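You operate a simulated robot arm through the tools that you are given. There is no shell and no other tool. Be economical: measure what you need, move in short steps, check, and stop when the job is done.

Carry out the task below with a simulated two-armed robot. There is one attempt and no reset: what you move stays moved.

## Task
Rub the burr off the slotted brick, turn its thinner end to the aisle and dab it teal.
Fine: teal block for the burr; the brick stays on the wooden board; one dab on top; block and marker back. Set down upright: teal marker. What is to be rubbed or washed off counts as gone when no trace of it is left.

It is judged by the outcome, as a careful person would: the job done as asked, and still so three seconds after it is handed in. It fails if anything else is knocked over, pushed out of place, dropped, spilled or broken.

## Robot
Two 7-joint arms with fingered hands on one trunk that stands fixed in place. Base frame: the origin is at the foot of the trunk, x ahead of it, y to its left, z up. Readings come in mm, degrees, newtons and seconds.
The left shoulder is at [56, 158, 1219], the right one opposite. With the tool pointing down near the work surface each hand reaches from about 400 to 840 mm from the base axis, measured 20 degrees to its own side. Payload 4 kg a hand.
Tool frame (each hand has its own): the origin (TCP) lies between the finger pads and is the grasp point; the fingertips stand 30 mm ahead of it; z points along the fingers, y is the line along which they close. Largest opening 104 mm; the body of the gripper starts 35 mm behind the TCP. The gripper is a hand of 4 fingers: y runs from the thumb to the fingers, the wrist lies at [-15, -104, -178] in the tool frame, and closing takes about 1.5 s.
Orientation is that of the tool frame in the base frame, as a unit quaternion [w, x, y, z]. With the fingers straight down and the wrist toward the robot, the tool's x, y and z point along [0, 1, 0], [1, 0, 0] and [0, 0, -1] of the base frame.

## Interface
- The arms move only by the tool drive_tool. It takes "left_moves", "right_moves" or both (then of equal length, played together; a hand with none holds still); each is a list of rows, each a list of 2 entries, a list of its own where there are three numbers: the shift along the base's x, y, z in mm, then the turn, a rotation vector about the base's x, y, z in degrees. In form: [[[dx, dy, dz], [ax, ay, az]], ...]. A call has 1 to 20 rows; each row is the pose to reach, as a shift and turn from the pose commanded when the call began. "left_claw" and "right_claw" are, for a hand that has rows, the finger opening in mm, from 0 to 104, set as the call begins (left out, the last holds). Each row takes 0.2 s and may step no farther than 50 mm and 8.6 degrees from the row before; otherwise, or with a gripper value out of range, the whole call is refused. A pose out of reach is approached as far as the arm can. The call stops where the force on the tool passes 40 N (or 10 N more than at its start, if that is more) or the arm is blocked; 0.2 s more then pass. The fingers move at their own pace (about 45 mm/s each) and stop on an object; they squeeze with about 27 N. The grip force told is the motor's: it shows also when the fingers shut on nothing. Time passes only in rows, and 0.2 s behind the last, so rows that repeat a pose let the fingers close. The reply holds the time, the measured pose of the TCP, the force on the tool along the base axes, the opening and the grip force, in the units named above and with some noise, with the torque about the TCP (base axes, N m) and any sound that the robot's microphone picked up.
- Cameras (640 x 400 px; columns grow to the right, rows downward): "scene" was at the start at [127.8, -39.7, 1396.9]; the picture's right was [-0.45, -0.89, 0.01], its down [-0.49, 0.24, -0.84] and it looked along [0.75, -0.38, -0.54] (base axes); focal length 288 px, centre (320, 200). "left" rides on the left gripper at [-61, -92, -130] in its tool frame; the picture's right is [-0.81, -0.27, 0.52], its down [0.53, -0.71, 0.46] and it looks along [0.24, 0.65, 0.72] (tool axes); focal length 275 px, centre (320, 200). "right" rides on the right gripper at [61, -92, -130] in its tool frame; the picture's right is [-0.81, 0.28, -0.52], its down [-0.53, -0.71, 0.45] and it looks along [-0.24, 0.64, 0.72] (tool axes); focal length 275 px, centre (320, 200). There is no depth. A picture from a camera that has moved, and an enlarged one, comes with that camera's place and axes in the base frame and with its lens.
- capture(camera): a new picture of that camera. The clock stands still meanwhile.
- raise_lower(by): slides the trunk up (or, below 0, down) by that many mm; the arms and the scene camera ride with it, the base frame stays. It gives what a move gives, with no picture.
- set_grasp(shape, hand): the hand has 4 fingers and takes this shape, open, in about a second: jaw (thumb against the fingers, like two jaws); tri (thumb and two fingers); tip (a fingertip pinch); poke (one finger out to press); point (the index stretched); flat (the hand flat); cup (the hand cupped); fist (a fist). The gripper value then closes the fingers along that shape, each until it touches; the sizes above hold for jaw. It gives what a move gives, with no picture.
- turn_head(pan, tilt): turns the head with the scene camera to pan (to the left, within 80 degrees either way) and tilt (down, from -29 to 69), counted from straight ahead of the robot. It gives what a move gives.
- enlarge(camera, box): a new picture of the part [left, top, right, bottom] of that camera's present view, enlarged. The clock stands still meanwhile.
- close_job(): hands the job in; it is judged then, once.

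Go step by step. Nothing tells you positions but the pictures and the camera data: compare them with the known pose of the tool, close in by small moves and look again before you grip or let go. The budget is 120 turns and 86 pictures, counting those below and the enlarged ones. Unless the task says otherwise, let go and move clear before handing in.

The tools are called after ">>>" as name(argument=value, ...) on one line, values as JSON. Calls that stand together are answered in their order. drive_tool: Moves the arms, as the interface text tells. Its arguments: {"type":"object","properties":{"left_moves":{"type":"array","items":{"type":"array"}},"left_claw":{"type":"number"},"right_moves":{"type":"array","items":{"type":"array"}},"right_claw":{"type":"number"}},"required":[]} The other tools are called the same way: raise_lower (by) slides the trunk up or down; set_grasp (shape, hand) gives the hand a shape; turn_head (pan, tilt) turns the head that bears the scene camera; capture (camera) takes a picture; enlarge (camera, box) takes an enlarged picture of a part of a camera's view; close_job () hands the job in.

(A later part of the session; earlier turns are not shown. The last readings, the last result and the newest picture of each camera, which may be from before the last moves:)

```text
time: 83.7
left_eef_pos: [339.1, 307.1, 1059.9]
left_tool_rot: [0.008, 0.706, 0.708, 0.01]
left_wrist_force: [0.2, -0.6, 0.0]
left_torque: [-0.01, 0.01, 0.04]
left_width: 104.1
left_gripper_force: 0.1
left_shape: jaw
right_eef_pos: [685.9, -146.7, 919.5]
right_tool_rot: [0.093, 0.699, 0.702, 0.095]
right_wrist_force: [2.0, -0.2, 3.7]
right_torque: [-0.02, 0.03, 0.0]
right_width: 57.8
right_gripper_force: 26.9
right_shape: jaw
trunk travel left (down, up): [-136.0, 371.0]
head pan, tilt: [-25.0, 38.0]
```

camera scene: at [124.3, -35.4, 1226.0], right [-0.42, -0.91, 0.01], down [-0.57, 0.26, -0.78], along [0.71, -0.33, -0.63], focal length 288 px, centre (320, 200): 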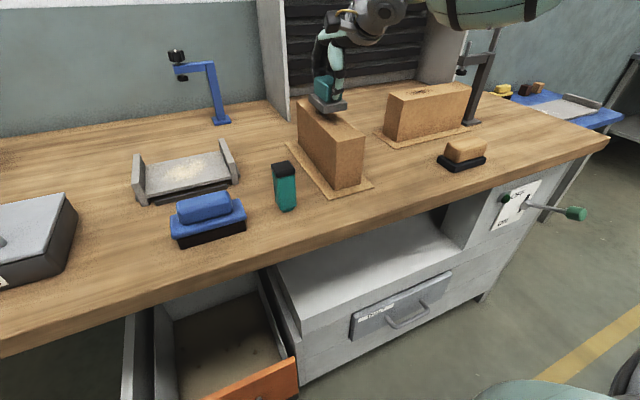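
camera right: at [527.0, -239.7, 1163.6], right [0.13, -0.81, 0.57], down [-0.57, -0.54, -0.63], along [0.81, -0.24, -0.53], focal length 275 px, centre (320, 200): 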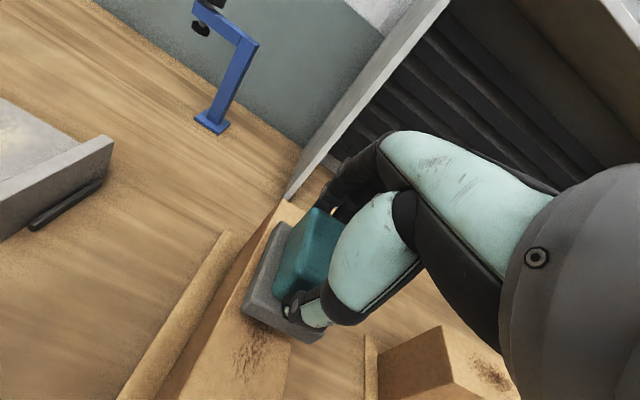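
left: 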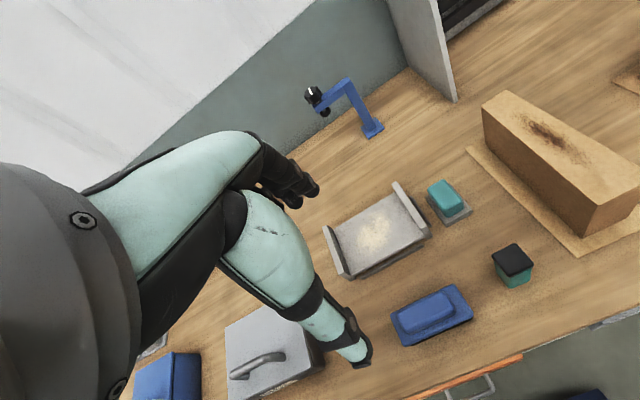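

It's on the bench (contact 3.7 N). Opening, then rising with the trunk.

>>> drive_tool(right_moves=[[[0, 0, 0], [0, 0, 0]], [[0, 0, 0], [0, 0, 0]], [[0, 0, 0], [0, 0, 0]], [[0, 0, 0], [0, 0, 0]], [[0, 0, 0], [0, 0, 0]], [[0, 0, 0], [0, 0, 0]]], right_claw=104)

>>> raise_lower(by=140)

>>> enlarge(camera="scene", box=[200, 60, 380, 220])

```text
time: 85.1
left_eef_pos: [337.7, 307.2, 1060.4]
left_tool_rot: [0.008, 0.706, 0.708, 0.009]
left_wrist_force: [0.1, 0.3, -0.3]
left_torque: [0.01, 0.01, -0.02]
left_width: 104.1
left_gripper_force: 0.1
left_shape: jaw
right_eef_pos: [685.0, -147.2, 917.8]
right_tool_rot: [0.093, 0.698, 0.703, 0.094]
right_wrist_force: [-0.8, 0.9, 0.7]
right_torque: [-0.02, -0.03, -0.04]
right_width: 103.6
right_gripper_force: 0.1
right_shape: jaw
trunk travel left (down, up): [-136.0, 371.0]
head pan, tilt: [-25.0, 38.0]
```

```text
time: 86.8
left_eef_pos: [338.7, 306.3, 1198.9]
left_tool_rot: [0.008, 0.707, 0.708, 0.009]
left_wrist_force: [0.0, -1.0, -0.2]
left_torque: [0.0, -0.01, 0.0]
left_width: 104.2
left_gripper_force: 0.0
left_shape: jaw
right_eef_pos: [685.6, -146.5, 1057.3]
right_tool_rot: [0.093, 0.699, 0.703, 0.093]
right_wrist_force: [0.0, 0.5, -0.4]
right_torque: [0.0, -0.02, 0.01]
right_width: 103.7
right_gripper_force: 0.1
right_shape: jaw
trunk travel left (down, up): [-276.0, 231.0]
head pan, tilt: [-25.0, 38.0]
```

```text
2.50 times, centred on (290, 140) of scene
camera zoom: at [124.4, -35.3, 1238.8], right [-0.42, -0.91, 0.01], down [-0.57, 0.26, -0.78], along [0.71, -0.33, -0.63], focal length 720 px, centre (395, 350)
```

zoom: 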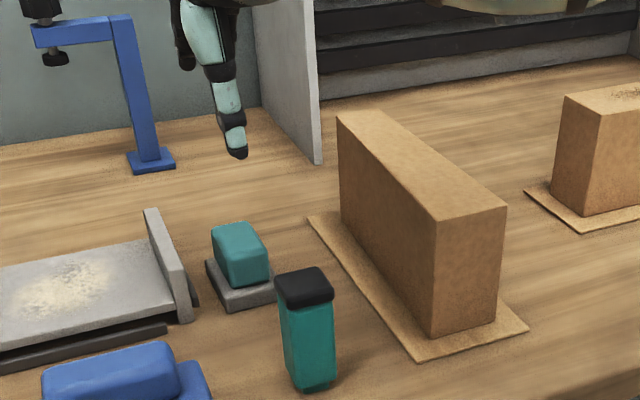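

The block is back in its place. Next is the turning of the brick: I'll test in free air whether this hand can swing to the opposite yaw (-90°), so that regrasping can cover the whole half turn.

>>> drive_tool(right_moves=[[[-20, -15, 5], [0, 0, 0]], [[-45, -40, 10], [0, 0, 0]], [[-70, -65, 20], [0, 0, 0]], [[-85, -90, 30], [0, 0, 0]], [[-85, -100, 30], [2.1, 0, -7.9]], [[-85, -100, 30], [4.2, 0, -15.8]], [[-85, -100, 30], [6.4, 0, -23.7]], [[-85, -100, 30], [8.5, 0, -31.6]], [[-85, -100, 30], [10.6, 0, -39.5]], [[-85, -100, 30], [12.7, 0, -47.4]], [[-85, -100, 30], [14.8, 0, -55.3]], [[-85, -100, 30], [16.9, 0, -63.2]], [[-85, -100, 30], [19.1, 0, -71.1]], [[-85, -100, 30], [21.2, 0, -79]], [[-85, -100, 30], [23.3, 0, -86.9]]])

```text
time: 90.0
left_eef_pos: [335.9, 307.0, 1200.9]
left_tool_rot: [0.009, 0.707, 0.707, 0.01]
left_wrist_force: [-0.5, -0.4, -0.1]
left_torque: [-0.02, 0.0, 0.01]
left_width: 104.1
left_gripper_force: 0.0
left_shape: jaw
right_eef_pos: [586.5, -266.5, 1084.2]
right_tool_rot: [0.003, 0.991, 0.003, 0.133]
right_wrist_force: [0.5, 0.2, 0.2]
right_torque: [-0.01, -0.02, 0.02]
right_width: 103.5
right_gripper_force: 0.0
right_shape: jaw
right hand out of reach, approached as far as the arm can: row 14, 15
trunk travel left (down, up): [-276.0, 231.0]
head pan, tilt: [-25.0, 38.0]
```

The hand reaches yaw -90° as well, so a half turn is possible with a regrasp or two. I'll tilt further forward and go above the brick's middle.

>>> drive_tool(right_moves=[[[0, 0, 0], [0, -8, 0]], [[5, -5, 0], [0, -16, 0]], [[15, -15, 0], [0, -24, 0]], [[30, -25, 0], [0, -27, 0]], [[50, -36, 0], [0, -27, 0]], [[68, -36, -10], [0, -27, 0]]])

>>> capture(camera="right")

>>> capture(camera="scene")

```text
time: 91.4
left_eef_pos: [339.7, 306.2, 1199.6]
left_tool_rot: [0.007, 0.706, 0.708, 0.009]
left_wrist_force: [-0.4, 0.6, -0.1]
left_torque: [-0.01, -0.01, 0.0]
left_width: 104.1
left_gripper_force: 0.0
left_shape: jaw
right_eef_pos: [656.9, -301.1, 1071.3]
right_tool_rot: [0.003, 0.934, 0.001, 0.358]
right_wrist_force: [-0.4, 1.2, 0.4]
right_torque: [-0.01, -0.01, 0.03]
right_width: 103.8
right_gripper_force: 0.0
right_shape: jaw
trunk travel left (down, up): [-276.0, 231.0]
head pan, tilt: [-25.0, 38.0]
```

```text
27 pictures are left
camera right: at [613.6, -209.0, 1208.2], right [-0.95, -0.28, -0.16], down [-0.09, 0.71, -0.7], along [0.31, -0.65, -0.7], focal length 275 px, centre (320, 200)
```

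right: 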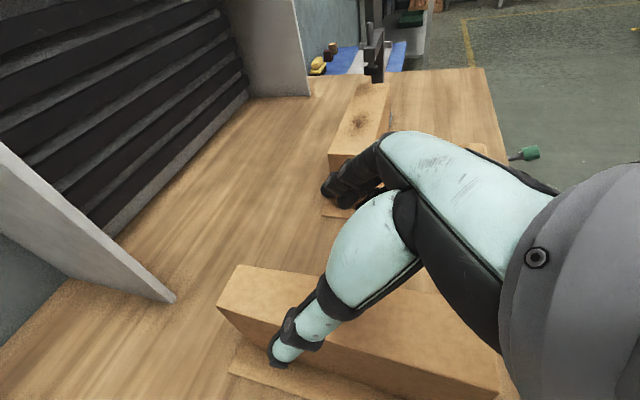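

```text
26 pictures are left
camera scene: at [125.5, -35.5, 1238.7], right [-0.42, -0.91, 0.01], down [-0.57, 0.26, -0.78], along [0.7, -0.33, -0.63], focal length 288 px, centre (320, 200)
```

scene: 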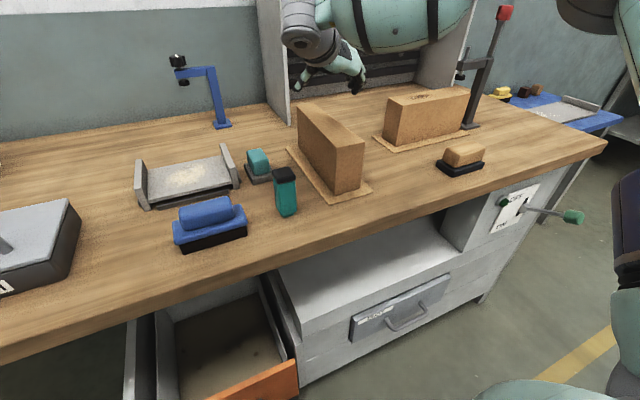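

In reach and centred over the brick. I'll descend with the trunk so the fingers straddle it, and check.

>>> raise_lower(by=-91)

>>> capture(camera="right")

```text
time: 92.7
left_eef_pos: [337.7, 306.7, 1109.6]
left_tool_rot: [0.008, 0.706, 0.708, 0.01]
left_wrist_force: [0.2, 0.2, 0.6]
left_torque: [-0.01, 0.0, 0.03]
left_width: 104.1
left_gripper_force: 0.0
left_shape: jaw
right_eef_pos: [654.6, -301.0, 981.4]
right_tool_rot: [0.003, 0.933, 0.002, 0.359]
right_wrist_force: [-0.5, -0.7, 0.4]
right_torque: [0.02, -0.03, -0.05]
right_width: 103.4
right_gripper_force: 0.0
right_shape: jaw
trunk travel left (down, up): [-185.0, 322.0]
head pan, tilt: [-25.0, 38.0]
```

```text
25 pictures are left
camera right: at [611.8, -208.8, 1118.8], right [-0.95, -0.28, -0.16], down [-0.09, 0.71, -0.7], along [0.31, -0.65, -0.7], focal length 275 px, centre (320, 200)
```

right: 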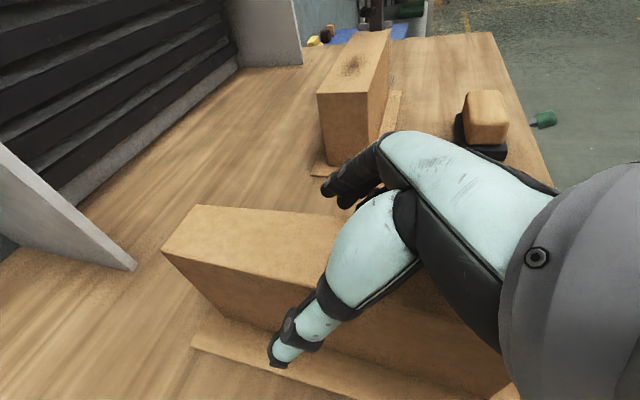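

Straddling well. Closing on the brick.

>>> drive_tool(right_moves=[[[0, 0, -3], [0, 0, 0]], [[0, 0, -3], [0, 0, 0]], [[0, 0, -3], [0, 0, 0]], [[0, 0, -3], [0, 0, 0]], [[0, 0, -3], [0, 0, 0]], [[0, 0, -3], [0, 0, 0]], [[0, 0, -3], [0, 0, 0]], [[0, 0, -3], [0, 0, 0]]], right_claw=20)

>>> raise_lower(by=6)

```text
time: 94.5
left_eef_pos: [339.3, 306.6, 1109.2]
left_tool_rot: [0.007, 0.706, 0.708, 0.01]
left_wrist_force: [0.0, 0.0, -0.4]
left_torque: [0.0, -0.01, 0.01]
left_width: 103.8
left_gripper_force: 0.1
left_shape: jaw
right_eef_pos: [654.9, -302.4, 977.4]
right_tool_rot: [0.003, 0.933, 0.001, 0.36]
right_wrist_force: [1.1, 0.9, -0.3]
right_torque: [-0.06, 0.03, 0.07]
right_width: 48.4
right_gripper_force: 27.0
right_shape: jaw
trunk travel left (down, up): [-185.0, 322.0]
head pan, tilt: [-25.0, 38.0]
```

```text
time: 95.0
left_eef_pos: [338.4, 306.0, 1115.5]
left_tool_rot: [0.007, 0.706, 0.708, 0.009]
left_wrist_force: [0.0, 0.3, -0.4]
left_torque: [0.01, -0.01, 0.02]
left_width: 104.2
left_gripper_force: 0.0
left_shape: jaw
right_eef_pos: [655.4, -303.1, 982.5]
right_tool_rot: [0.003, 0.934, 0.002, 0.357]
right_wrist_force: [0.0, 0.1, -9.7]
right_torque: [-0.01, 0.06, -0.01]
right_width: 48.3
right_gripper_force: 27.6
right_shape: jaw
trunk travel left (down, up): [-191.0, 316.0]
head pan, tilt: [-25.0, 38.0]
```

>>> raise_lower(by=14)

>>> enlarge(camera="scene", box=[240, 50, 400, 200])

```text
time: 95.6
left_eef_pos: [339.9, 306.0, 1130.3]
left_tool_rot: [0.008, 0.706, 0.708, 0.009]
left_wrist_force: [-0.4, 0.2, -0.5]
left_torque: [-0.01, -0.01, 0.0]
left_width: 103.9
left_gripper_force: 0.0
left_shape: jaw
right_eef_pos: [655.4, -301.0, 997.1]
right_tool_rot: [0.003, 0.933, 0.001, 0.359]
right_wrist_force: [0.3, 0.4, -10.1]
right_torque: [-0.03, 0.0, 0.02]
right_width: 48.1
right_gripper_force: 27.0
right_shape: jaw
trunk travel left (down, up): [-205.0, 302.0]
head pan, tilt: [-25.0, 38.0]
```

```text
2.67 times, centred on (320, 125) of scene
camera zoom: at [124.5, -35.8, 1168.4], right [-0.42, -0.91, 0.01], down [-0.57, 0.26, -0.78], along [0.71, -0.33, -0.63], focal length 768 px, centre (320, 400)
```

zoom: 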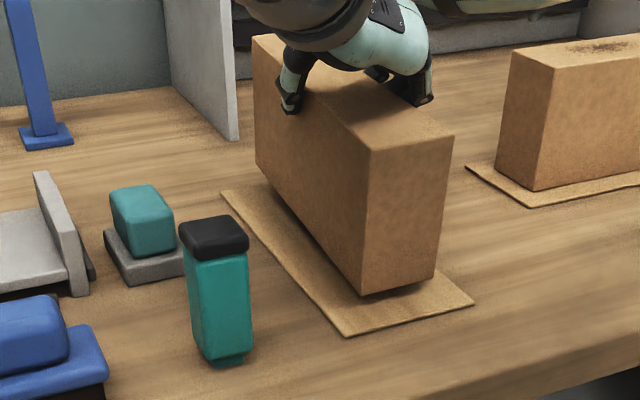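

The brick (about 1 kg) is held level and lifted clear. I'll rotate it in the air about the vertical, first 40°.

>>> drive_tool(right_moves=[[[0, -2, 0], [0, 0, 8]], [[-3, -4, 0], [0, 0, 16]], [[-6, -6, 0], [0, 0, 24]], [[-9, -8, 0], [0, 0, 32]], [[-12, -8, 0], [0, 0, 40]], [[-12, -8, 0], [0, 0, 40]]])

```text
time: 97.0
left_eef_pos: [338.7, 306.0, 1129.6]
left_tool_rot: [0.008, 0.706, 0.708, 0.009]
left_wrist_force: [0.4, -0.3, 0.2]
left_torque: [-0.01, -0.01, 0.02]
left_width: 104.3
left_gripper_force: 0.1
left_shape: jaw
right_eef_pos: [644.1, -310.1, 996.3]
right_tool_rot: [-0.12, 0.876, 0.322, 0.337]
right_wrist_force: [-0.1, -0.1, -9.9]
right_torque: [-0.02, 0.02, -0.02]
right_width: 48.1
right_gripper_force: 26.8
right_shape: jaw
trunk travel left (down, up): [-205.0, 302.0]
head pan, tilt: [-25.0, 38.0]
```

Smooth and in reach. Another 40°.

>>> drive_tool(right_moves=[[[0, 0, 0], [0, 0, 8]], [[0, 0, 0], [0, 0, 16]], [[0, 0, 0], [0, 0, 24]], [[0, 0, 0], [0, 0, 32]], [[0, 0, 0], [0, 0, 40]], [[0, 0, 0], [0, 0, 40]]])

```text
time: 98.4
left_eef_pos: [338.7, 306.2, 1130.1]
left_tool_rot: [0.008, 0.706, 0.708, 0.009]
left_wrist_force: [0.2, -0.1, 0.1]
left_torque: [-0.02, 0.01, -0.01]
left_width: 104.1
left_gripper_force: 0.0
left_shape: jaw
right_eef_pos: [644.0, -311.0, 997.2]
right_tool_rot: [-0.231, 0.713, 0.601, 0.277]
right_wrist_force: [-0.7, -0.8, -11.1]
right_torque: [-0.04, 0.0, 0.03]
right_width: 48.3
right_gripper_force: 27.7
right_shape: jaw
trunk travel left (down, up): [-205.0, 302.0]
head pan, tilt: [-25.0, 38.0]
```

>>> drive_tool(right_moves=[[[0, 0, 0], [0, 0, 8]], [[0, 0, 0], [0, 0, 16]], [[0, 0, 0], [0, 0, 24]], [[0, 0, 0], [0, 0, 24]]])

```text
time: 99.4
left_eef_pos: [338.8, 304.8, 1129.2]
left_tool_rot: [0.008, 0.707, 0.707, 0.009]
left_wrist_force: [-0.8, 0.2, -0.5]
left_torque: [-0.02, 0.02, 0.01]
left_width: 104.1
left_gripper_force: 0.1
left_shape: jaw
right_eef_pos: [624.1, -294.2, 1006.8]
right_tool_rot: [-0.282, 0.574, 0.736, 0.222]
right_wrist_force: [-0.2, -0.2, -10.3]
right_torque: [-0.01, -0.02, 0.01]
right_width: 48.0
right_gripper_force: 27.1
right_shape: jaw
right hand out of reach, approached as far as the arm can: row 3, 4
trunk travel left (down, up): [-205.0, 302.0]
head pan, tilt: [-25.0, 38.0]
```

The brick is at about 104° and the wrist has reached its limit. I'll set it down across the middle of the board (board spans about x 521–783, y -348…-239) and regrasp.

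>>> drive_tool(right_moves=[[[-8, -2, -5], [0, 0, 0]], [[-16, -4, -12], [0, 0, 0]], [[-22, -4, -20], [0, 0, 0]], [[-22, -4, -25], [0, 0, 0]], [[-22, -4, -27], [0, 0, 0]]])

>>> enlarge(camera="scene", box=[220, 50, 400, 220])

```text
time: 100.6
left_eef_pos: [338.2, 306.9, 1130.4]
left_tool_rot: [0.009, 0.706, 0.708, 0.01]
left_wrist_force: [-0.4, 0.6, 0.5]
left_torque: [0.02, 0.04, 0.01]
left_width: 103.7
left_gripper_force: 0.1
left_shape: jaw
right_eef_pos: [601.0, -297.0, 981.5]
right_tool_rot: [-0.281, 0.574, 0.736, 0.224]
right_wrist_force: [-1.1, 2.6, -5.0]
right_torque: [-0.13, -0.19, 0.02]
right_width: 48.1
right_gripper_force: 27.6
right_shape: jaw
trunk travel left (down, up): [-205.0, 302.0]
head pan, tilt: [-25.0, 38.0]
```

```text
2.35 times, centred on (310, 135) of scene
camera zoom: at [123.8, -35.5, 1168.4], right [-0.42, -0.91, 0.01], down [-0.57, 0.26, -0.78], along [0.71, -0.33, -0.63], focal length 678 px, centre (344, 353)
```

zoom: 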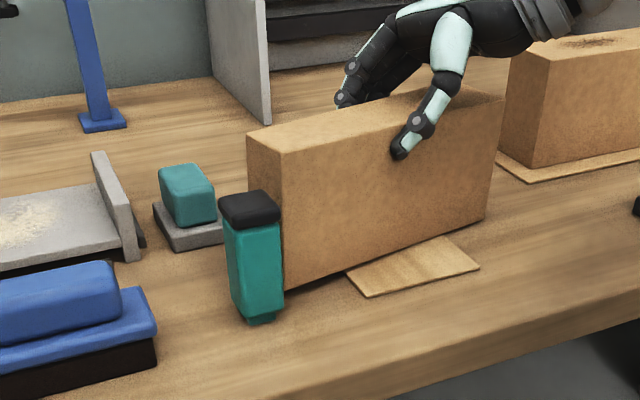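

>>> drive_tool(right_moves=[[[0, 0, -1.5], [0, 0, 0]], [[0, 0, -3], [0, 0, 0]]])

```text
time: 101.2
left_eef_pos: [338.1, 306.0, 1129.6]
left_tool_rot: [0.008, 0.706, 0.708, 0.009]
left_wrist_force: [0.2, 0.0, -0.2]
left_torque: [0.01, -0.03, 0.03]
left_width: 104.0
left_gripper_force: 0.1
left_shape: jaw
right_eef_pos: [601.0, -296.4, 980.2]
right_tool_rot: [-0.281, 0.575, 0.735, 0.224]
right_wrist_force: [0.0, 3.4, -2.3]
right_torque: [-0.08, -0.2, 0.05]
right_width: 48.2
right_gripper_force: 26.4
right_shape: jaw
trunk travel left (down, up): [-205.0, 302.0]
head pan, tilt: [-25.0, 38.0]
```

>>> drive_tool(right_moves=[[[0, 0, -1.5], [0, 0, 0]], [[0, 0, -3], [0, 0, 0]]])

>>> drive_tool(right_moves=[[[0, 0, 0], [0, 0, 0]], [[0, 0, 0], [0, 0, 0]], [[0, 0, 0], [0, 0, 0]], [[0, 0, 0], [0, 0, 0]], [[0, 0, 0], [0, 0, 0]], [[0, 0, 0], [0, 0, 0]]], right_claw=104)

>>> raise_lower(by=80)

>>> capture(camera="scene")

```text
time: 101.8
left_eef_pos: [337.3, 306.5, 1129.1]
left_tool_rot: [0.008, 0.707, 0.708, 0.009]
left_wrist_force: [0.9, -0.2, -0.1]
left_torque: [0.01, 0.01, -0.03]
left_width: 104.0
left_gripper_force: 0.0
left_shape: jaw
right_eef_pos: [600.0, -295.8, 979.4]
right_tool_rot: [-0.28, 0.575, 0.735, 0.225]
right_wrist_force: [3.3, 2.1, 4.6]
right_torque: [-0.05, -0.17, 0.13]
right_width: 48.1
right_gripper_force: 26.7
right_shape: jaw
trunk travel left (down, up): [-205.0, 302.0]
head pan, tilt: [-25.0, 38.0]
```

```text
time: 103.2
left_eef_pos: [337.7, 307.1, 1129.2]
left_tool_rot: [0.008, 0.707, 0.707, 0.009]
left_wrist_force: [-0.3, -1.4, -0.2]
left_torque: [0.03, -0.02, 0.02]
left_width: 103.9
left_gripper_force: 0.0
left_shape: jaw
right_eef_pos: [599.7, -297.1, 977.0]
right_tool_rot: [-0.282, 0.575, 0.735, 0.222]
right_wrist_force: [-0.3, 0.2, 0.2]
right_torque: [-0.02, -0.05, -0.01]
right_width: 103.7
right_gripper_force: 0.1
right_shape: jaw
trunk travel left (down, up): [-205.0, 302.0]
head pan, tilt: [-25.0, 38.0]
```

```text
time: 104.4
left_eef_pos: [337.9, 305.5, 1207.8]
left_tool_rot: [0.008, 0.707, 0.707, 0.01]
left_wrist_force: [-0.3, 0.0, -0.1]
left_torque: [0.0, -0.02, 0.06]
left_width: 103.9
left_gripper_force: 0.1
left_shape: jaw
right_eef_pos: [598.8, -296.8, 1056.5]
right_tool_rot: [-0.281, 0.575, 0.735, 0.223]
right_wrist_force: [-0.2, 0.2, 0.2]
right_torque: [-0.02, 0.03, -0.02]
right_width: 103.5
right_gripper_force: 0.1
right_shape: jaw
trunk travel left (down, up): [-285.0, 222.0]
head pan, tilt: [-25.0, 38.0]
```

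```text
22 pictures are left
camera scene: at [124.4, -35.4, 1247.8], right [-0.42, -0.91, 0.01], down [-0.57, 0.26, -0.78], along [0.71, -0.33, -0.63], focal length 288 px, centre (320, 200)
```

scene: 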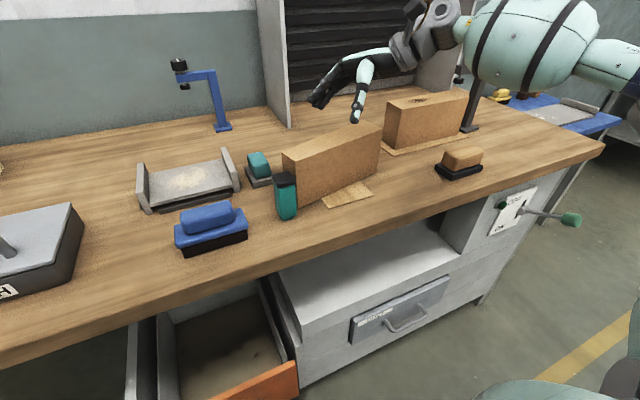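

The brick stands across the board. I'll now swing the hand's tilt over to the other side about the pinch line for the second half of the turn.

>>> drive_tool(right_moves=[[[0, 0, 5], [-8.1, -2, 0]], [[0, 0, 10], [-16.2, -4, 0]], [[0, 0, 15], [-24.3, -6, 0]], [[0, 0, 20], [-32.4, -8, 0]], [[0, 0, 20], [-40.5, -10, 0]], [[0, 0, 20], [-48.6, -12, 0]], [[0, 0, 20], [-56.7, -14, 0]]])

```text
time: 106.0
left_eef_pos: [337.4, 308.2, 1208.7]
left_tool_rot: [0.008, 0.706, 0.708, 0.009]
left_wrist_force: [-0.1, -0.2, -0.4]
left_torque: [-0.03, -0.02, -0.02]
left_width: 104.0
left_gripper_force: 0.1
left_shape: jaw
right_eef_pos: [599.7, -295.4, 1075.8]
right_tool_rot: [0.115, 0.609, 0.78, -0.087]
right_wrist_force: [1.1, 0.5, 0.9]
right_torque: [0.0, 0.03, 0.0]
right_width: 103.9
right_gripper_force: 0.1
right_shape: jaw
trunk travel left (down, up): [-285.0, 222.0]
head pan, tilt: [-25.0, 38.0]
```

>>> drive_tool(right_moves=[[[0, 0, 0], [-8.1, -2, 0]], [[0, 0, 0], [-16.2, -4, 0]]])

>>> drive_tool(right_moves=[[[0, 0, 0], [0, 0, 8]], [[0, 0, 0], [0, 0, 16]], [[0, 0, 0], [0, 0, 24]], [[5, 0, 0], [0, 0, 32]], [[10, 0, 0], [0, 0, 40]], [[15, 0, 0], [0, 0, 48]], [[20, 0, 0], [0, 0, 56]], [[25, 0, 0], [0, 0, 64]], [[30, 0, 0], [0, 0, 72]], [[30, 0, 0], [0, 0, 76]]])

```text
time: 106.6
left_eef_pos: [338.8, 307.2, 1208.4]
left_tool_rot: [0.008, 0.707, 0.707, 0.009]
left_wrist_force: [0.5, 0.1, 1.4]
left_torque: [-0.02, 0.02, -0.01]
left_width: 103.9
left_gripper_force: 0.0
left_shape: jaw
right_eef_pos: [599.8, -296.9, 1074.6]
right_tool_rot: [0.225, 0.59, 0.755, -0.174]
right_wrist_force: [0.6, -0.6, 0.5]
right_torque: [-0.02, -0.04, 0.02]
right_width: 103.6
right_gripper_force: 0.1
right_shape: jaw
trunk travel left (down, up): [-285.0, 222.0]
head pan, tilt: [-25.0, 38.0]
```

```text
time: 108.8
left_eef_pos: [337.6, 306.2, 1209.3]
left_tool_rot: [0.008, 0.707, 0.707, 0.009]
left_wrist_force: [-0.5, -1.0, 0.3]
left_torque: [0.01, -0.03, -0.01]
left_width: 103.8
left_gripper_force: 0.1
left_shape: jaw
right_eef_pos: [618.5, -305.8, 1067.0]
right_tool_rot: [0.288, -0.001, 0.958, 0.006]
right_wrist_force: [-0.2, 0.2, -0.8]
right_torque: [0.02, -0.01, 0.01]
right_width: 103.8
right_gripper_force: 0.0
right_shape: jaw
right hand out of reach, approached as far as the arm can: row 4, 5, 6, 7, 8, 9, 10
trunk travel left (down, up): [-285.0, 222.0]
head pan, tilt: [-25.0, 38.0]
```

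The full second half works in free air. Reversing to the brick's present angle and lining up above it.

>>> drive_tool(right_moves=[[[-5, 2, 2], [0, 0, -4]], [[-10, 5, 5], [0, 0, -12]], [[-15, 8, 8], [0, 0, -20]], [[-19, 9, 8], [0, 0, -28]], [[-19, 9, 8], [0, 0, -36]], [[-19, 9, 8], [0, 0, -44]], [[-19, 9, 8], [0, 0, -52]], [[-19, 9, 8], [0, 0, -60]], [[-19, 9, 8], [0, 0, -68]], [[-19, 9, 8], [0, 0, -76]], [[-19, 9, 8], [0, 0, -76]]])

>>> capture(camera="right")

```text
time: 111.2
left_eef_pos: [338.1, 306.7, 1209.2]
left_tool_rot: [0.008, 0.706, 0.708, 0.009]
left_wrist_force: [-0.5, -0.3, -0.1]
left_torque: [0.01, 0.03, 0.0]
left_width: 103.7
left_gripper_force: 0.1
left_shape: jaw
right_eef_pos: [599.1, -296.8, 1075.3]
right_tool_rot: [0.224, 0.59, 0.756, -0.175]
right_wrist_force: [-0.6, 0.1, -0.8]
right_torque: [0.0, -0.02, -0.01]
right_width: 104.1
right_gripper_force: 0.0
right_shape: jaw
right hand out of reach, approached as far as the arm can: row 1, 2, 3, 4, 5, 6, 7, 8
trunk travel left (down, up): [-285.0, 222.0]
head pan, tilt: [-25.0, 38.0]
```

```text
21 pictures are left
camera right: at [479.7, -200.8, 1151.7], right [0.36, -0.32, 0.88], down [-0.52, -0.85, -0.09], along [0.77, -0.42, -0.47], focal length 275 px, centre (320, 200)
```

right: 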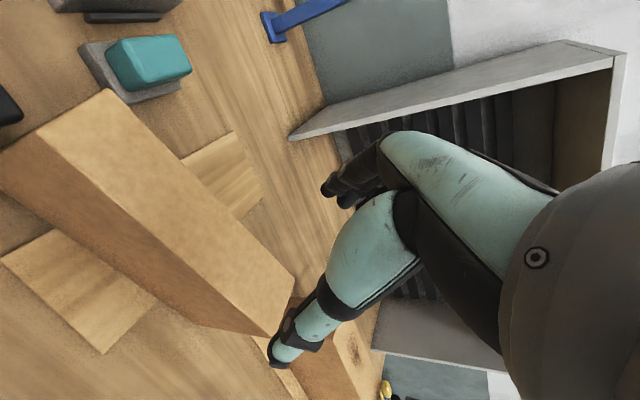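

>>> raise_lower(by=-101)

>>> enlarge(camera="scene", box=[220, 30, 420, 220])

>>> capture(camera="right")

```text
time: 112.5
left_eef_pos: [338.0, 306.1, 1108.7]
left_tool_rot: [0.008, 0.707, 0.708, 0.01]
left_wrist_force: [0.0, 0.1, -0.3]
left_torque: [0.04, 0.03, 0.01]
left_width: 103.9
left_gripper_force: 0.0
left_shape: jaw
right_eef_pos: [600.1, -298.2, 974.4]
right_tool_rot: [0.225, 0.59, 0.756, -0.174]
right_wrist_force: [-0.3, 0.5, 0.2]
right_torque: [0.02, 0.0, 0.0]
right_width: 104.2
right_gripper_force: 0.2
right_shape: jaw
trunk travel left (down, up): [-184.0, 323.0]
head pan, tilt: [-25.0, 38.0]
```

```text
2.11 times, centred on (320, 125) of scene
camera zoom: at [122.8, -35.4, 1147.5], right [-0.42, -0.91, 0.01], down [-0.57, 0.26, -0.78], along [0.71, -0.33, -0.63], focal length 606 px, centre (320, 358)
```

zoom: 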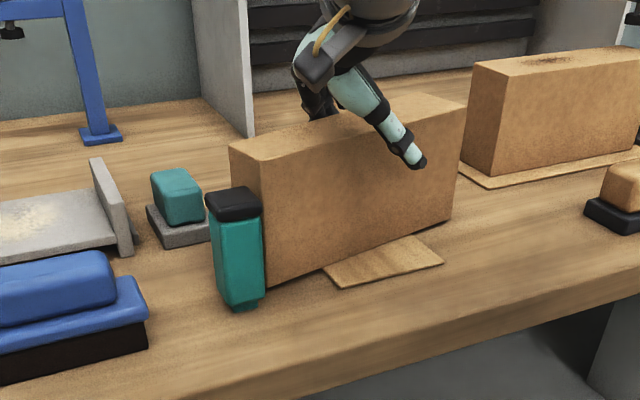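

```text
19 pictures are left
camera right: at [479.9, -200.9, 1051.3], right [0.36, -0.32, 0.88], down [-0.52, -0.85, -0.09], along [0.77, -0.42, -0.47], focal length 275 px, centre (320, 200)
```

right: 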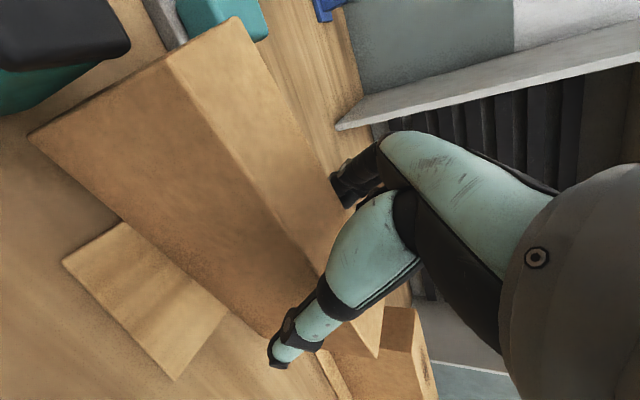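

The fingertips would bite about 25 mm off the brick's balance point because the tilt is now opposite, so I'll shift along the brick and then close.

>>> drive_tool(right_moves=[[[-3, 11, 0], [0, 0, 0]], [[-6, 22, -1], [0, 0, 0]], [[-6, 22, -1], [0, 0, 0]]])

>>> drive_tool(right_moves=[[[0, 0, 0], [0, 0, 0]], [[0, 0, 0], [0, 0, 0]], [[0, 0, 0], [0, 0, 0]], [[0, 0, 0], [0, 0, 0]], [[0, 0, 0], [0, 0, 0]], [[0, 0, 0], [0, 0, 0]], [[0, 0, 0], [0, 0, 0]], [[0, 0, 0], [0, 0, 0]]], right_claw=20)

>>> raise_lower(by=15)

```text
time: 113.3
left_eef_pos: [337.4, 305.8, 1107.6]
left_tool_rot: [0.008, 0.707, 0.707, 0.008]
left_wrist_force: [-0.2, 0.4, 0.1]
left_torque: [0.01, 0.01, 0.02]
left_width: 103.9
left_gripper_force: 0.1
left_shape: jaw
right_eef_pos: [593.3, -275.1, 973.9]
right_tool_rot: [0.225, 0.59, 0.756, -0.175]
right_wrist_force: [0.5, -0.3, 0.9]
right_torque: [0.02, -0.01, 0.0]
right_width: 103.9
right_gripper_force: 0.0
right_shape: jaw
trunk travel left (down, up): [-184.0, 323.0]
head pan, tilt: [-25.0, 38.0]
```

```text
time: 115.2
left_eef_pos: [337.6, 307.8, 1108.3]
left_tool_rot: [0.008, 0.706, 0.708, 0.009]
left_wrist_force: [0.5, -0.3, 0.2]
left_torque: [-0.01, 0.01, -0.04]
left_width: 103.7
left_gripper_force: 0.0
left_shape: jaw
right_eef_pos: [593.2, -274.7, 974.0]
right_tool_rot: [0.225, 0.589, 0.756, -0.175]
right_wrist_force: [-1.3, -0.5, 0.7]
right_torque: [0.01, 0.05, 0.11]
right_width: 49.0
right_gripper_force: 27.0
right_shape: jaw
trunk travel left (down, up): [-184.0, 323.0]
head pan, tilt: [-25.0, 38.0]
```

```text
time: 115.8
left_eef_pos: [338.5, 305.7, 1122.1]
left_tool_rot: [0.008, 0.707, 0.708, 0.009]
left_wrist_force: [-0.1, 0.4, 0.0]
left_torque: [0.02, 0.02, 0.02]
left_width: 104.0
left_gripper_force: 0.1
left_shape: jaw
right_eef_pos: [592.9, -274.9, 987.2]
right_tool_rot: [0.224, 0.59, 0.756, -0.175]
right_wrist_force: [0.2, 0.4, -10.4]
right_torque: [0.2, 0.06, -0.01]
right_width: 48.2
right_gripper_force: 27.2
right_shape: jaw
trunk travel left (down, up): [-199.0, 308.0]
head pan, tilt: [-25.0, 38.0]
```

Lifted safely. I'll shift slightly to the right to stay well clear of the marker, then rotate the remaining 76°.

>>> drive_tool(right_moves=[[[0, -18, 2], [0, 0, 0]], [[2, -34, 4], [0, 0, 0]], [[2, -36, 4], [0, 0, 8]], [[2, -36, 4], [0, 0, 16]], [[2, -36, 4], [0, 0, 24]], [[2, -36, 4], [0, 0, 32]], [[2, -36, 4], [0, 0, 40]], [[2, -36, 4], [0, 0, 40]]])

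```text
time: 117.7
left_eef_pos: [324.0, 306.1, 1127.4]
left_tool_rot: [0.013, 0.705, 0.709, 0.014]
left_wrist_force: [1.1, -0.6, -0.3]
left_torque: [0.0, 0.0, 0.01]
left_width: 104.0
left_gripper_force: 0.2
left_shape: jaw
right_eef_pos: [564.2, -281.8, 957.6]
right_tool_rot: [0.299, 0.304, 0.9, -0.084]
right_wrist_force: [-2.8, -0.1, 6.7]
right_torque: [-0.55, 0.21, -0.04]
right_width: 48.8
right_gripper_force: 27.3
right_shape: jaw
right hand out of reach, approached as far as the arm can: row 5, 6, 7, 8
trunk travel left (down, up): [-199.0, 308.0]
head pan, tilt: [-25.0, 38.0]
stopped in row 8 (right hand): the force on the tool passed its limit at 43 N (the readings are from after the stop); the commanded pose is now the measured one
```

>>> capture(camera="scene")

>>> capture(camera="right")

```text
18 pictures are left
camera scene: at [123.6, -35.8, 1162.2], right [-0.42, -0.91, 0.01], down [-0.57, 0.26, -0.78], along [0.71, -0.33, -0.63], focal length 288 px, centre (320, 200)
```

scene: 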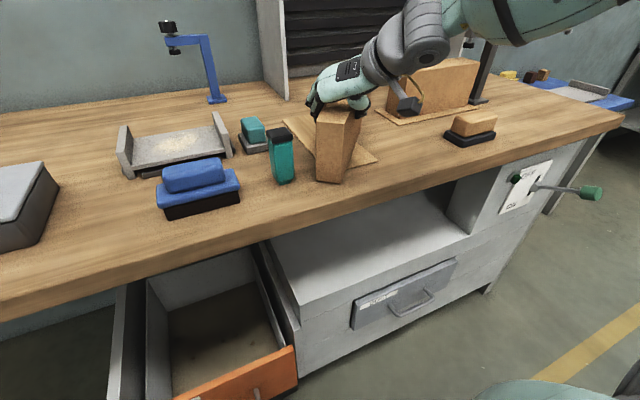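

```text
17 pictures are left
camera right: at [405.7, -281.7, 1023.5], right [0.43, -0.01, 0.9], down [0.14, -0.99, -0.08], along [0.89, 0.15, -0.42], focal length 275 px, centre (320, 200)
```

right: 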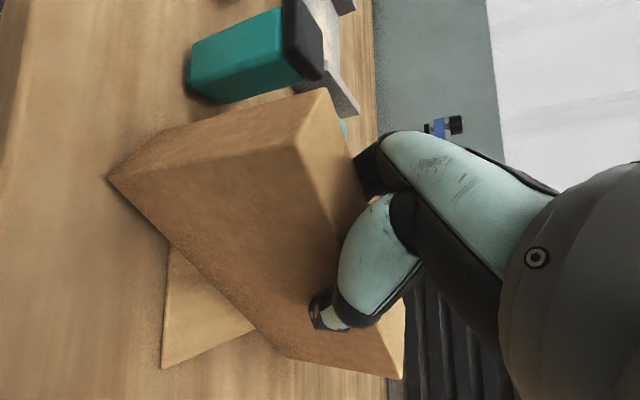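

The hand sagged and pressed the brick down, but it's still held and nothing is knocked. I'll lift with the trunk.

>>> raise_lower(by=50)

>>> capture(camera="scene")

```text
time: 118.7
left_eef_pos: [326.5, 306.5, 1176.3]
left_tool_rot: [0.013, 0.706, 0.708, 0.013]
left_wrist_force: [0.2, 1.6, -0.3]
left_torque: [0.02, 0.01, 0.01]
left_width: 104.1
left_gripper_force: 0.2
left_shape: jaw
right_eef_pos: [564.3, -282.4, 1004.5]
right_tool_rot: [0.298, 0.304, 0.901, -0.084]
right_wrist_force: [0.8, 0.4, -11.0]
right_torque: [0.17, 0.23, -0.01]
right_width: 49.7
right_gripper_force: 27.4
right_shape: jaw
trunk travel left (down, up): [-249.0, 258.0]
head pan, tilt: [-25.0, 38.0]
```

```text
16 pictures are left
camera scene: at [125.4, -36.1, 1212.0], right [-0.42, -0.91, 0.01], down [-0.57, 0.26, -0.78], along [0.7, -0.33, -0.63], focal length 288 px, centre (320, 200)
```

scene: 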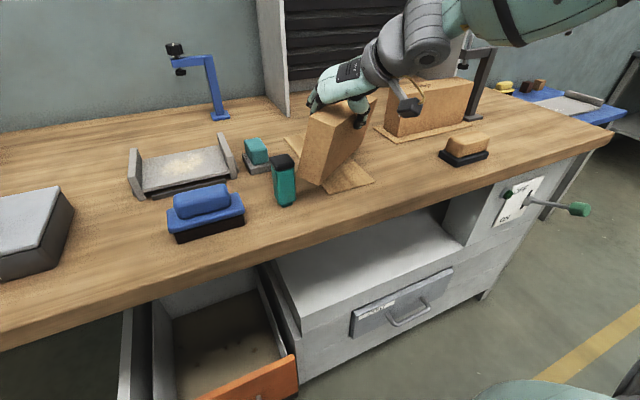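

The brick is held, slightly nose-down. Continuing the rotation in small steps at this closer position.

>>> drive_tool(right_moves=[[[0, -6, 0], [0, 0, 6]], [[0, -12, 0], [0, 0, 12]], [[0, -18, 0], [0, 0, 18]]])

```text
time: 119.5
left_eef_pos: [325.5, 305.8, 1177.6]
left_tool_rot: [0.012, 0.706, 0.708, 0.014]
left_wrist_force: [-1.1, 0.2, 0.3]
left_torque: [0.0, 0.02, 0.02]
left_width: 104.0
left_gripper_force: 0.0
left_shape: jaw
right_eef_pos: [563.9, -301.0, 1003.3]
right_tool_rot: [0.305, 0.162, 0.938, -0.033]
right_wrist_force: [-0.4, 0.9, -11.6]
right_torque: [0.12, 0.36, 0.04]
right_width: 49.3
right_gripper_force: 27.1
right_shape: jaw
right hand out of reach, approached as far as the arm can: row 1, 2
trunk travel left (down, up): [-249.0, 258.0]
head pan, tilt: [-25.0, 38.0]
```

>>> drive_tool(right_moves=[[[0, 0, 0], [0, 0, 6]], [[4, 0, 0], [0, 0, 12]], [[10, 0, 0], [0, 0, 18]], [[16, 0, 0], [0, 0, 19]], [[22, 0, 0], [0, 0, 19]]])

>>> enlarge(camera="scene", box=[230, 50, 410, 220])

```text
time: 120.7
left_eef_pos: [326.6, 306.5, 1175.4]
left_tool_rot: [0.012, 0.706, 0.708, 0.013]
left_wrist_force: [0.3, 0.8, -0.1]
left_torque: [0.0, 0.0, 0.01]
left_width: 104.1
left_gripper_force: 0.0
left_shape: jaw
right_eef_pos: [586.2, -299.1, 1003.9]
right_tool_rot: [0.309, 0.003, 0.951, 0.017]
right_wrist_force: [-0.2, -0.1, -10.4]
right_torque: [-0.05, 0.31, 0.01]
right_width: 49.1
right_gripper_force: 26.5
right_shape: jaw
trunk travel left (down, up): [-249.0, 258.0]
head pan, tilt: [-25.0, 38.0]
```

```text
2.35 times, centred on (320, 135) of scene
camera zoom: at [125.3, -35.7, 1212.0], right [-0.42, -0.91, 0.01], down [-0.57, 0.26, -0.78], along [0.7, -0.33, -0.63], focal length 678 px, centre (320, 353)
```

zoom: 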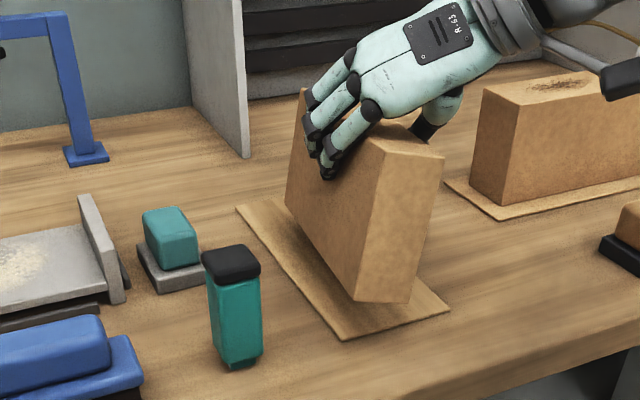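

The thin end now faces the aisle. I'll move the brick a bit forward over the board and lower it.

>>> drive_tool(right_moves=[[[10, 1, 0], [0, 0, 0]], [[20, 2, 0], [0, 0, 0]], [[27, 3, 0], [0, 0, 0]], [[27, 3, -7], [0, 0, 0]], [[27, 3, -14], [0, 0, 0]], [[27, 3, -14], [0, 0, 0]]])

```text
time: 122.0
left_eef_pos: [326.0, 306.0, 1176.8]
left_tool_rot: [0.012, 0.706, 0.708, 0.014]
left_wrist_force: [1.0, 0.2, -0.2]
left_torque: [-0.05, -0.03, 0.06]
left_width: 103.8
left_gripper_force: 0.0
left_shape: jaw
right_eef_pos: [612.8, -298.0, 988.8]
right_tool_rot: [0.309, 0.003, 0.951, 0.016]
right_wrist_force: [0.5, 0.1, -10.4]
right_torque: [-0.01, 0.27, -0.01]
right_width: 48.8
right_gripper_force: 27.0
right_shape: jaw
trunk travel left (down, up): [-249.0, 258.0]
head pan, tilt: [-25.0, 38.0]
```

>>> drive_tool(right_moves=[[[6, 0, 0], [0, 0, 0]], [[14, 1, 0], [0, 0, 0]], [[14, 1, -5], [0, 0, 0]], [[14, 1, -8], [0, 0, 0]], [[14, 1, -8], [0, 0, 0]]])

```text
time: 123.2
left_eef_pos: [326.4, 306.4, 1176.1]
left_tool_rot: [0.013, 0.706, 0.708, 0.013]
left_wrist_force: [0.5, 0.5, 0.2]
left_torque: [0.02, 0.01, -0.01]
left_width: 104.1
left_gripper_force: 0.0
left_shape: jaw
right_eef_pos: [626.0, -295.9, 982.8]
right_tool_rot: [0.31, 0.004, 0.95, 0.016]
right_wrist_force: [-1.9, 1.1, -7.1]
right_torque: [-0.04, 0.07, 0.04]
right_width: 49.0
right_gripper_force: 27.2
right_shape: jaw
trunk travel left (down, up): [-249.0, 258.0]
head pan, tilt: [-25.0, 38.0]
```

>>> drive_tool(right_moves=[[[0, 0, -2], [0, 0, 0]], [[0, 0, -4], [0, 0, 0]], [[0, 0, -6], [0, 0, 0]]])

>>> enlarge(camera="scene", box=[230, 50, 410, 220])

```text
time: 124.0
left_eef_pos: [324.1, 306.6, 1176.4]
left_tool_rot: [0.012, 0.706, 0.708, 0.014]
left_wrist_force: [0.4, -0.7, 0.2]
left_torque: [0.02, -0.06, 0.0]
left_width: 104.3
left_gripper_force: 0.0
left_shape: jaw
right_eef_pos: [626.5, -295.4, 977.1]
right_tool_rot: [0.311, 0.003, 0.95, 0.015]
right_wrist_force: [-1.8, 0.9, -5.3]
right_torque: [-0.1, -0.03, 0.0]
right_width: 48.8
right_gripper_force: 26.6
right_shape: jaw
trunk travel left (down, up): [-249.0, 258.0]
head pan, tilt: [-25.0, 38.0]
```

```text
2.35 times, centred on (320, 135) of scene
camera zoom: at [124.3, -35.6, 1212.1], right [-0.42, -0.91, 0.01], down [-0.57, 0.26, -0.78], along [0.71, -0.33, -0.63], focal length 678 px, centre (320, 353)
```

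zoom: 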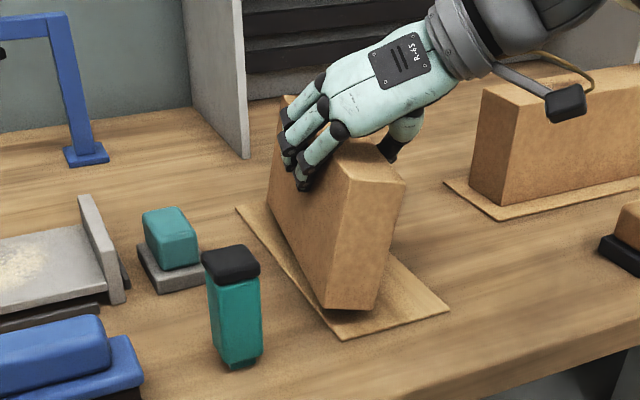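

The brick's near end is touching while the far end is still up. Pressing gently down lets it pivot level in the grip.

>>> drive_tool(right_moves=[[[0, 0, -2], [0, 0, 0]], [[0, 0, -4], [0, 0, 0]], [[0, 0, -6], [0, 0, 0]], [[0, 0, -8], [0, 0, 0]]])

```text
time: 125.0
left_eef_pos: [325.5, 307.0, 1176.3]
left_tool_rot: [0.012, 0.706, 0.708, 0.014]
left_wrist_force: [-0.6, -0.3, 0.6]
left_torque: [0.0, -0.03, 0.03]
left_width: 104.0
left_gripper_force: 0.1
left_shape: jaw
right_eef_pos: [627.2, -295.5, 968.3]
right_tool_rot: [0.31, 0.004, 0.95, 0.016]
right_wrist_force: [-1.9, 0.6, -5.6]
right_torque: [-0.16, -0.09, 0.01]
right_width: 49.2
right_gripper_force: 27.0
right_shape: jaw
trunk travel left (down, up): [-249.0, 258.0]
head pan, tilt: [-25.0, 38.0]
```

>>> drive_tool(right_moves=[[[0, 0, -2], [0, 0, 0]], [[0, 0, -4], [0, 0, 0]], [[0, 0, -6], [0, 0, 0]], [[0, 0, -8], [0, 0, 0]]])

>>> enlarge(camera="scene", box=[230, 50, 410, 220])

```text
time: 126.0
left_eef_pos: [322.6, 308.7, 1177.2]
left_tool_rot: [0.015, 0.705, 0.709, 0.015]
left_wrist_force: [0.2, -0.8, -0.2]
left_torque: [0.02, -0.01, 0.04]
left_width: 104.1
left_gripper_force: 0.1
left_shape: jaw
right_eef_pos: [626.6, -293.8, 966.4]
right_tool_rot: [0.314, 0.003, 0.949, 0.015]
right_wrist_force: [1.1, 2.9, 21.0]
right_torque: [-0.09, -0.33, -0.47]
right_width: 50.2
right_gripper_force: 27.5
right_shape: jaw
trunk travel left (down, up): [-249.0, 258.0]
head pan, tilt: [-25.0, 38.0]
```

```text
2.35 times, centred on (320, 135) of scene
camera zoom: at [121.3, -33.9, 1212.7], right [-0.42, -0.91, 0.01], down [-0.57, 0.26, -0.78], along [0.71, -0.33, -0.62], focal length 678 px, centre (320, 353)
```

zoom: 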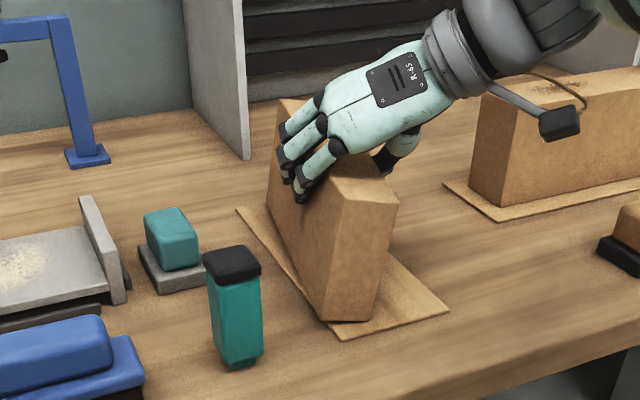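

The brick leans about 8–10° to the right in the grip. I'll ease the pressure and roll it back upright with the hand before letting go.

>>> drive_tool(right_moves=[[[0, 0, 2], [0, 0, 0]], [[0, 1, 3], [-3, 0, 0]], [[0, 2, 3], [-6, 0, 0]], [[0, 3, 3], [-9, 0, 0]], [[0, 3, 1], [-9, 0, 0]]])

>>> enlarge(camera="scene", box=[230, 50, 410, 220])

```text
time: 127.2
left_eef_pos: [321.5, 310.1, 1176.4]
left_tool_rot: [0.015, 0.706, 0.708, 0.013]
left_wrist_force: [1.1, -0.3, -0.5]
left_torque: [-0.02, 0.03, -0.01]
left_width: 103.9
left_gripper_force: 0.1
left_shape: jaw
right_eef_pos: [614.3, -298.5, 960.4]
right_tool_rot: [0.318, -0.023, 0.946, -0.053]
right_wrist_force: [7.6, 12.2, 29.0]
right_torque: [0.71, -0.3, -0.03]
right_width: 50.6
right_gripper_force: 26.8
right_shape: jaw
right hand out of reach, approached as far as the arm can: row 4, 5
trunk travel left (down, up): [-249.0, 258.0]
head pan, tilt: [-25.0, 38.0]
```

```text
2.35 times, centred on (320, 135) of scene
camera zoom: at [121.1, -32.3, 1212.7], right [-0.42, -0.91, 0.01], down [-0.57, 0.26, -0.78], along [0.71, -0.33, -0.62], focal length 678 px, centre (320, 353)
```

zoom: 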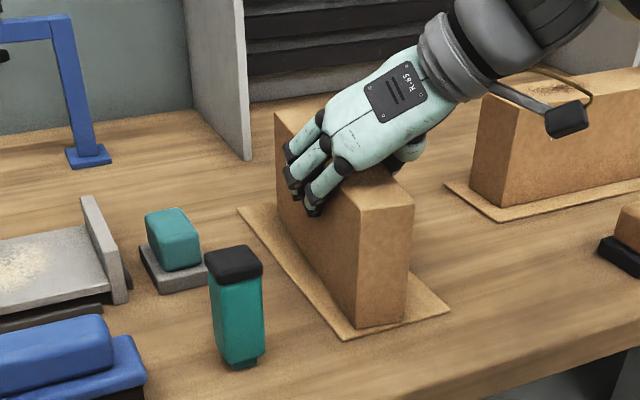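

The brick now stands upright on the board. I'll relieve the pressure and open.

>>> drive_tool(right_moves=[[[0, 0, 2], [0, 0, 0]], [[0, 0, 4], [0, 0, 0]]])

>>> drive_tool(right_moves=[[[0, 0, 0], [0, 0, 0]], [[0, 0, 0], [0, 0, 0]], [[0, 0, 0], [0, 0, 0]], [[0, 0, 0], [0, 0, 0]], [[0, 0, 0], [0, 0, 0]], [[0, 0, 0], [0, 0, 0]]], right_claw=104)

>>> raise_lower(by=90)

>>> capture(camera="scene")

```text
time: 127.8
left_eef_pos: [323.2, 309.6, 1175.5]
left_tool_rot: [0.014, 0.705, 0.709, 0.013]
left_wrist_force: [0.0, 0.1, -0.2]
left_torque: [-0.05, -0.01, 0.0]
left_width: 103.8
left_gripper_force: 0.1
left_shape: jaw
right_eef_pos: [613.6, -298.9, 959.7]
right_tool_rot: [0.317, -0.022, 0.947, -0.054]
right_wrist_force: [11.7, 14.3, 30.4]
right_torque: [0.83, -0.35, -0.03]
right_width: 50.6
right_gripper_force: 26.9
right_shape: jaw
right hand out of reach, approached as far as the arm can: row 1, 2
trunk travel left (down, up): [-249.0, 258.0]
head pan, tilt: [-25.0, 38.0]
```

```text
time: 129.2
left_eef_pos: [324.7, 308.4, 1177.8]
left_tool_rot: [0.012, 0.706, 0.708, 0.014]
left_wrist_force: [0.0, -0.3, 0.8]
left_torque: [0.0, 0.03, -0.01]
left_width: 104.3
left_gripper_force: 0.0
left_shape: jaw
right_eef_pos: [614.6, -304.5, 954.7]
right_tool_rot: [0.313, -0.02, 0.948, -0.055]
right_wrist_force: [0.0, 1.7, 0.0]
right_torque: [-0.06, -0.03, -0.03]
right_width: 103.4
right_gripper_force: 0.1
right_shape: jaw
trunk travel left (down, up): [-249.0, 258.0]
head pan, tilt: [-25.0, 38.0]
```

```text
time: 130.5
left_eef_pos: [324.3, 306.3, 1266.2]
left_tool_rot: [0.012, 0.706, 0.708, 0.014]
left_wrist_force: [0.2, 0.1, 0.4]
left_torque: [-0.01, -0.02, -0.02]
left_width: 103.8
left_gripper_force: 0.0
left_shape: jaw
right_eef_pos: [614.2, -304.0, 1043.8]
right_tool_rot: [0.312, -0.02, 0.948, -0.055]
right_wrist_force: [-0.7, -0.1, -0.9]
right_torque: [-0.01, 0.04, -0.02]
right_width: 103.9
right_gripper_force: 0.1
right_shape: jaw
trunk travel left (down, up): [-339.0, 168.0]
head pan, tilt: [-25.0, 38.0]
```

```text
11 pictures are left
camera scene: at [125.0, -35.4, 1301.2], right [-0.42, -0.91, 0.01], down [-0.57, 0.26, -0.78], along [0.71, -0.33, -0.63], focal length 288 px, centre (320, 200)
```

scene: 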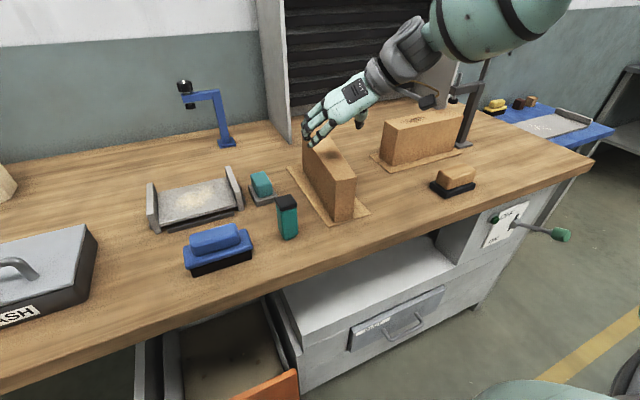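

The brick stands on the board with its thin end to the aisle. Next is the marker: I'll bring the hand back to fingers straight down at yaw 0.

>>> drive_tool(right_moves=[[[-15, 0, 25], [1.3, 7.3, -0.4]], [[-40, 5, 45], [2.6, 14.6, -0.8]], [[-65, 10, 56], [3.8, 21.8, -1.2]], [[-90, 18, 56], [5.1, 29.1, -1.6]], [[-114, 24, 56], [6.4, 36.4, -2]], [[-114, 24, 56], [6.4, 36.4, -2]]])

>>> drive_tool(right_moves=[[[0, 5, 0], [0, 0, -8]], [[0, 10, 0], [0, 0, -16]], [[0, 15, 0], [0, 0, -24]], [[0, 20, 0], [0, 0, -32]], [[0, 25, 0], [0, 0, -40]], [[0, 30, 0], [0, 0, -48]], [[0, 35, 0], [0, 0, -56]], [[0, 40, 0], [0, 0, -64]], [[0, 45, 0], [0, 0, -72]], [[0, 50, 0], [0, 0, -80]], [[0, 50, 0], [0, 0, -88]], [[0, 50, 0], [0, 0, -90]]])

```text
time: 131.9
left_eef_pos: [324.4, 307.5, 1265.4]
left_tool_rot: [0.013, 0.706, 0.708, 0.013]
left_wrist_force: [0.0, 0.1, -0.2]
left_torque: [0.0, 0.03, -0.02]
left_width: 103.8
left_gripper_force: 0.0
left_shape: jaw
right_eef_pos: [477.7, -315.7, 1059.7]
right_tool_rot: [0.019, 0.011, 0.998, 0.057]
right_wrist_force: [-0.9, 0.2, -0.5]
right_torque: [0.0, 0.0, 0.0]
right_width: 103.4
right_gripper_force: 0.1
right_shape: jaw
right hand out of reach, approached as far as the arm can: row 1, 2, 3, 4, 5, 6
trunk travel left (down, up): [-339.0, 168.0]
head pan, tilt: [-25.0, 38.0]
```

```text
time: 134.5
left_eef_pos: [325.2, 307.8, 1266.0]
left_tool_rot: [0.013, 0.706, 0.708, 0.014]
left_wrist_force: [0.3, -0.2, 0.3]
left_torque: [-0.02, 0.01, 0.0]
left_width: 104.0
left_gripper_force: 0.1
left_shape: jaw
right_eef_pos: [476.8, -264.0, 1058.5]
right_tool_rot: [0.054, 0.715, 0.696, 0.024]
right_wrist_force: [-0.7, 0.4, 1.0]
right_torque: [0.0, -0.01, -0.03]
right_width: 104.1
right_gripper_force: 0.1
right_shape: jaw
right hand out of reach, approached as far as the arm can: row 7, 8, 9
trunk travel left (down, up): [-339.0, 168.0]
head pan, tilt: [-25.0, 38.0]
```

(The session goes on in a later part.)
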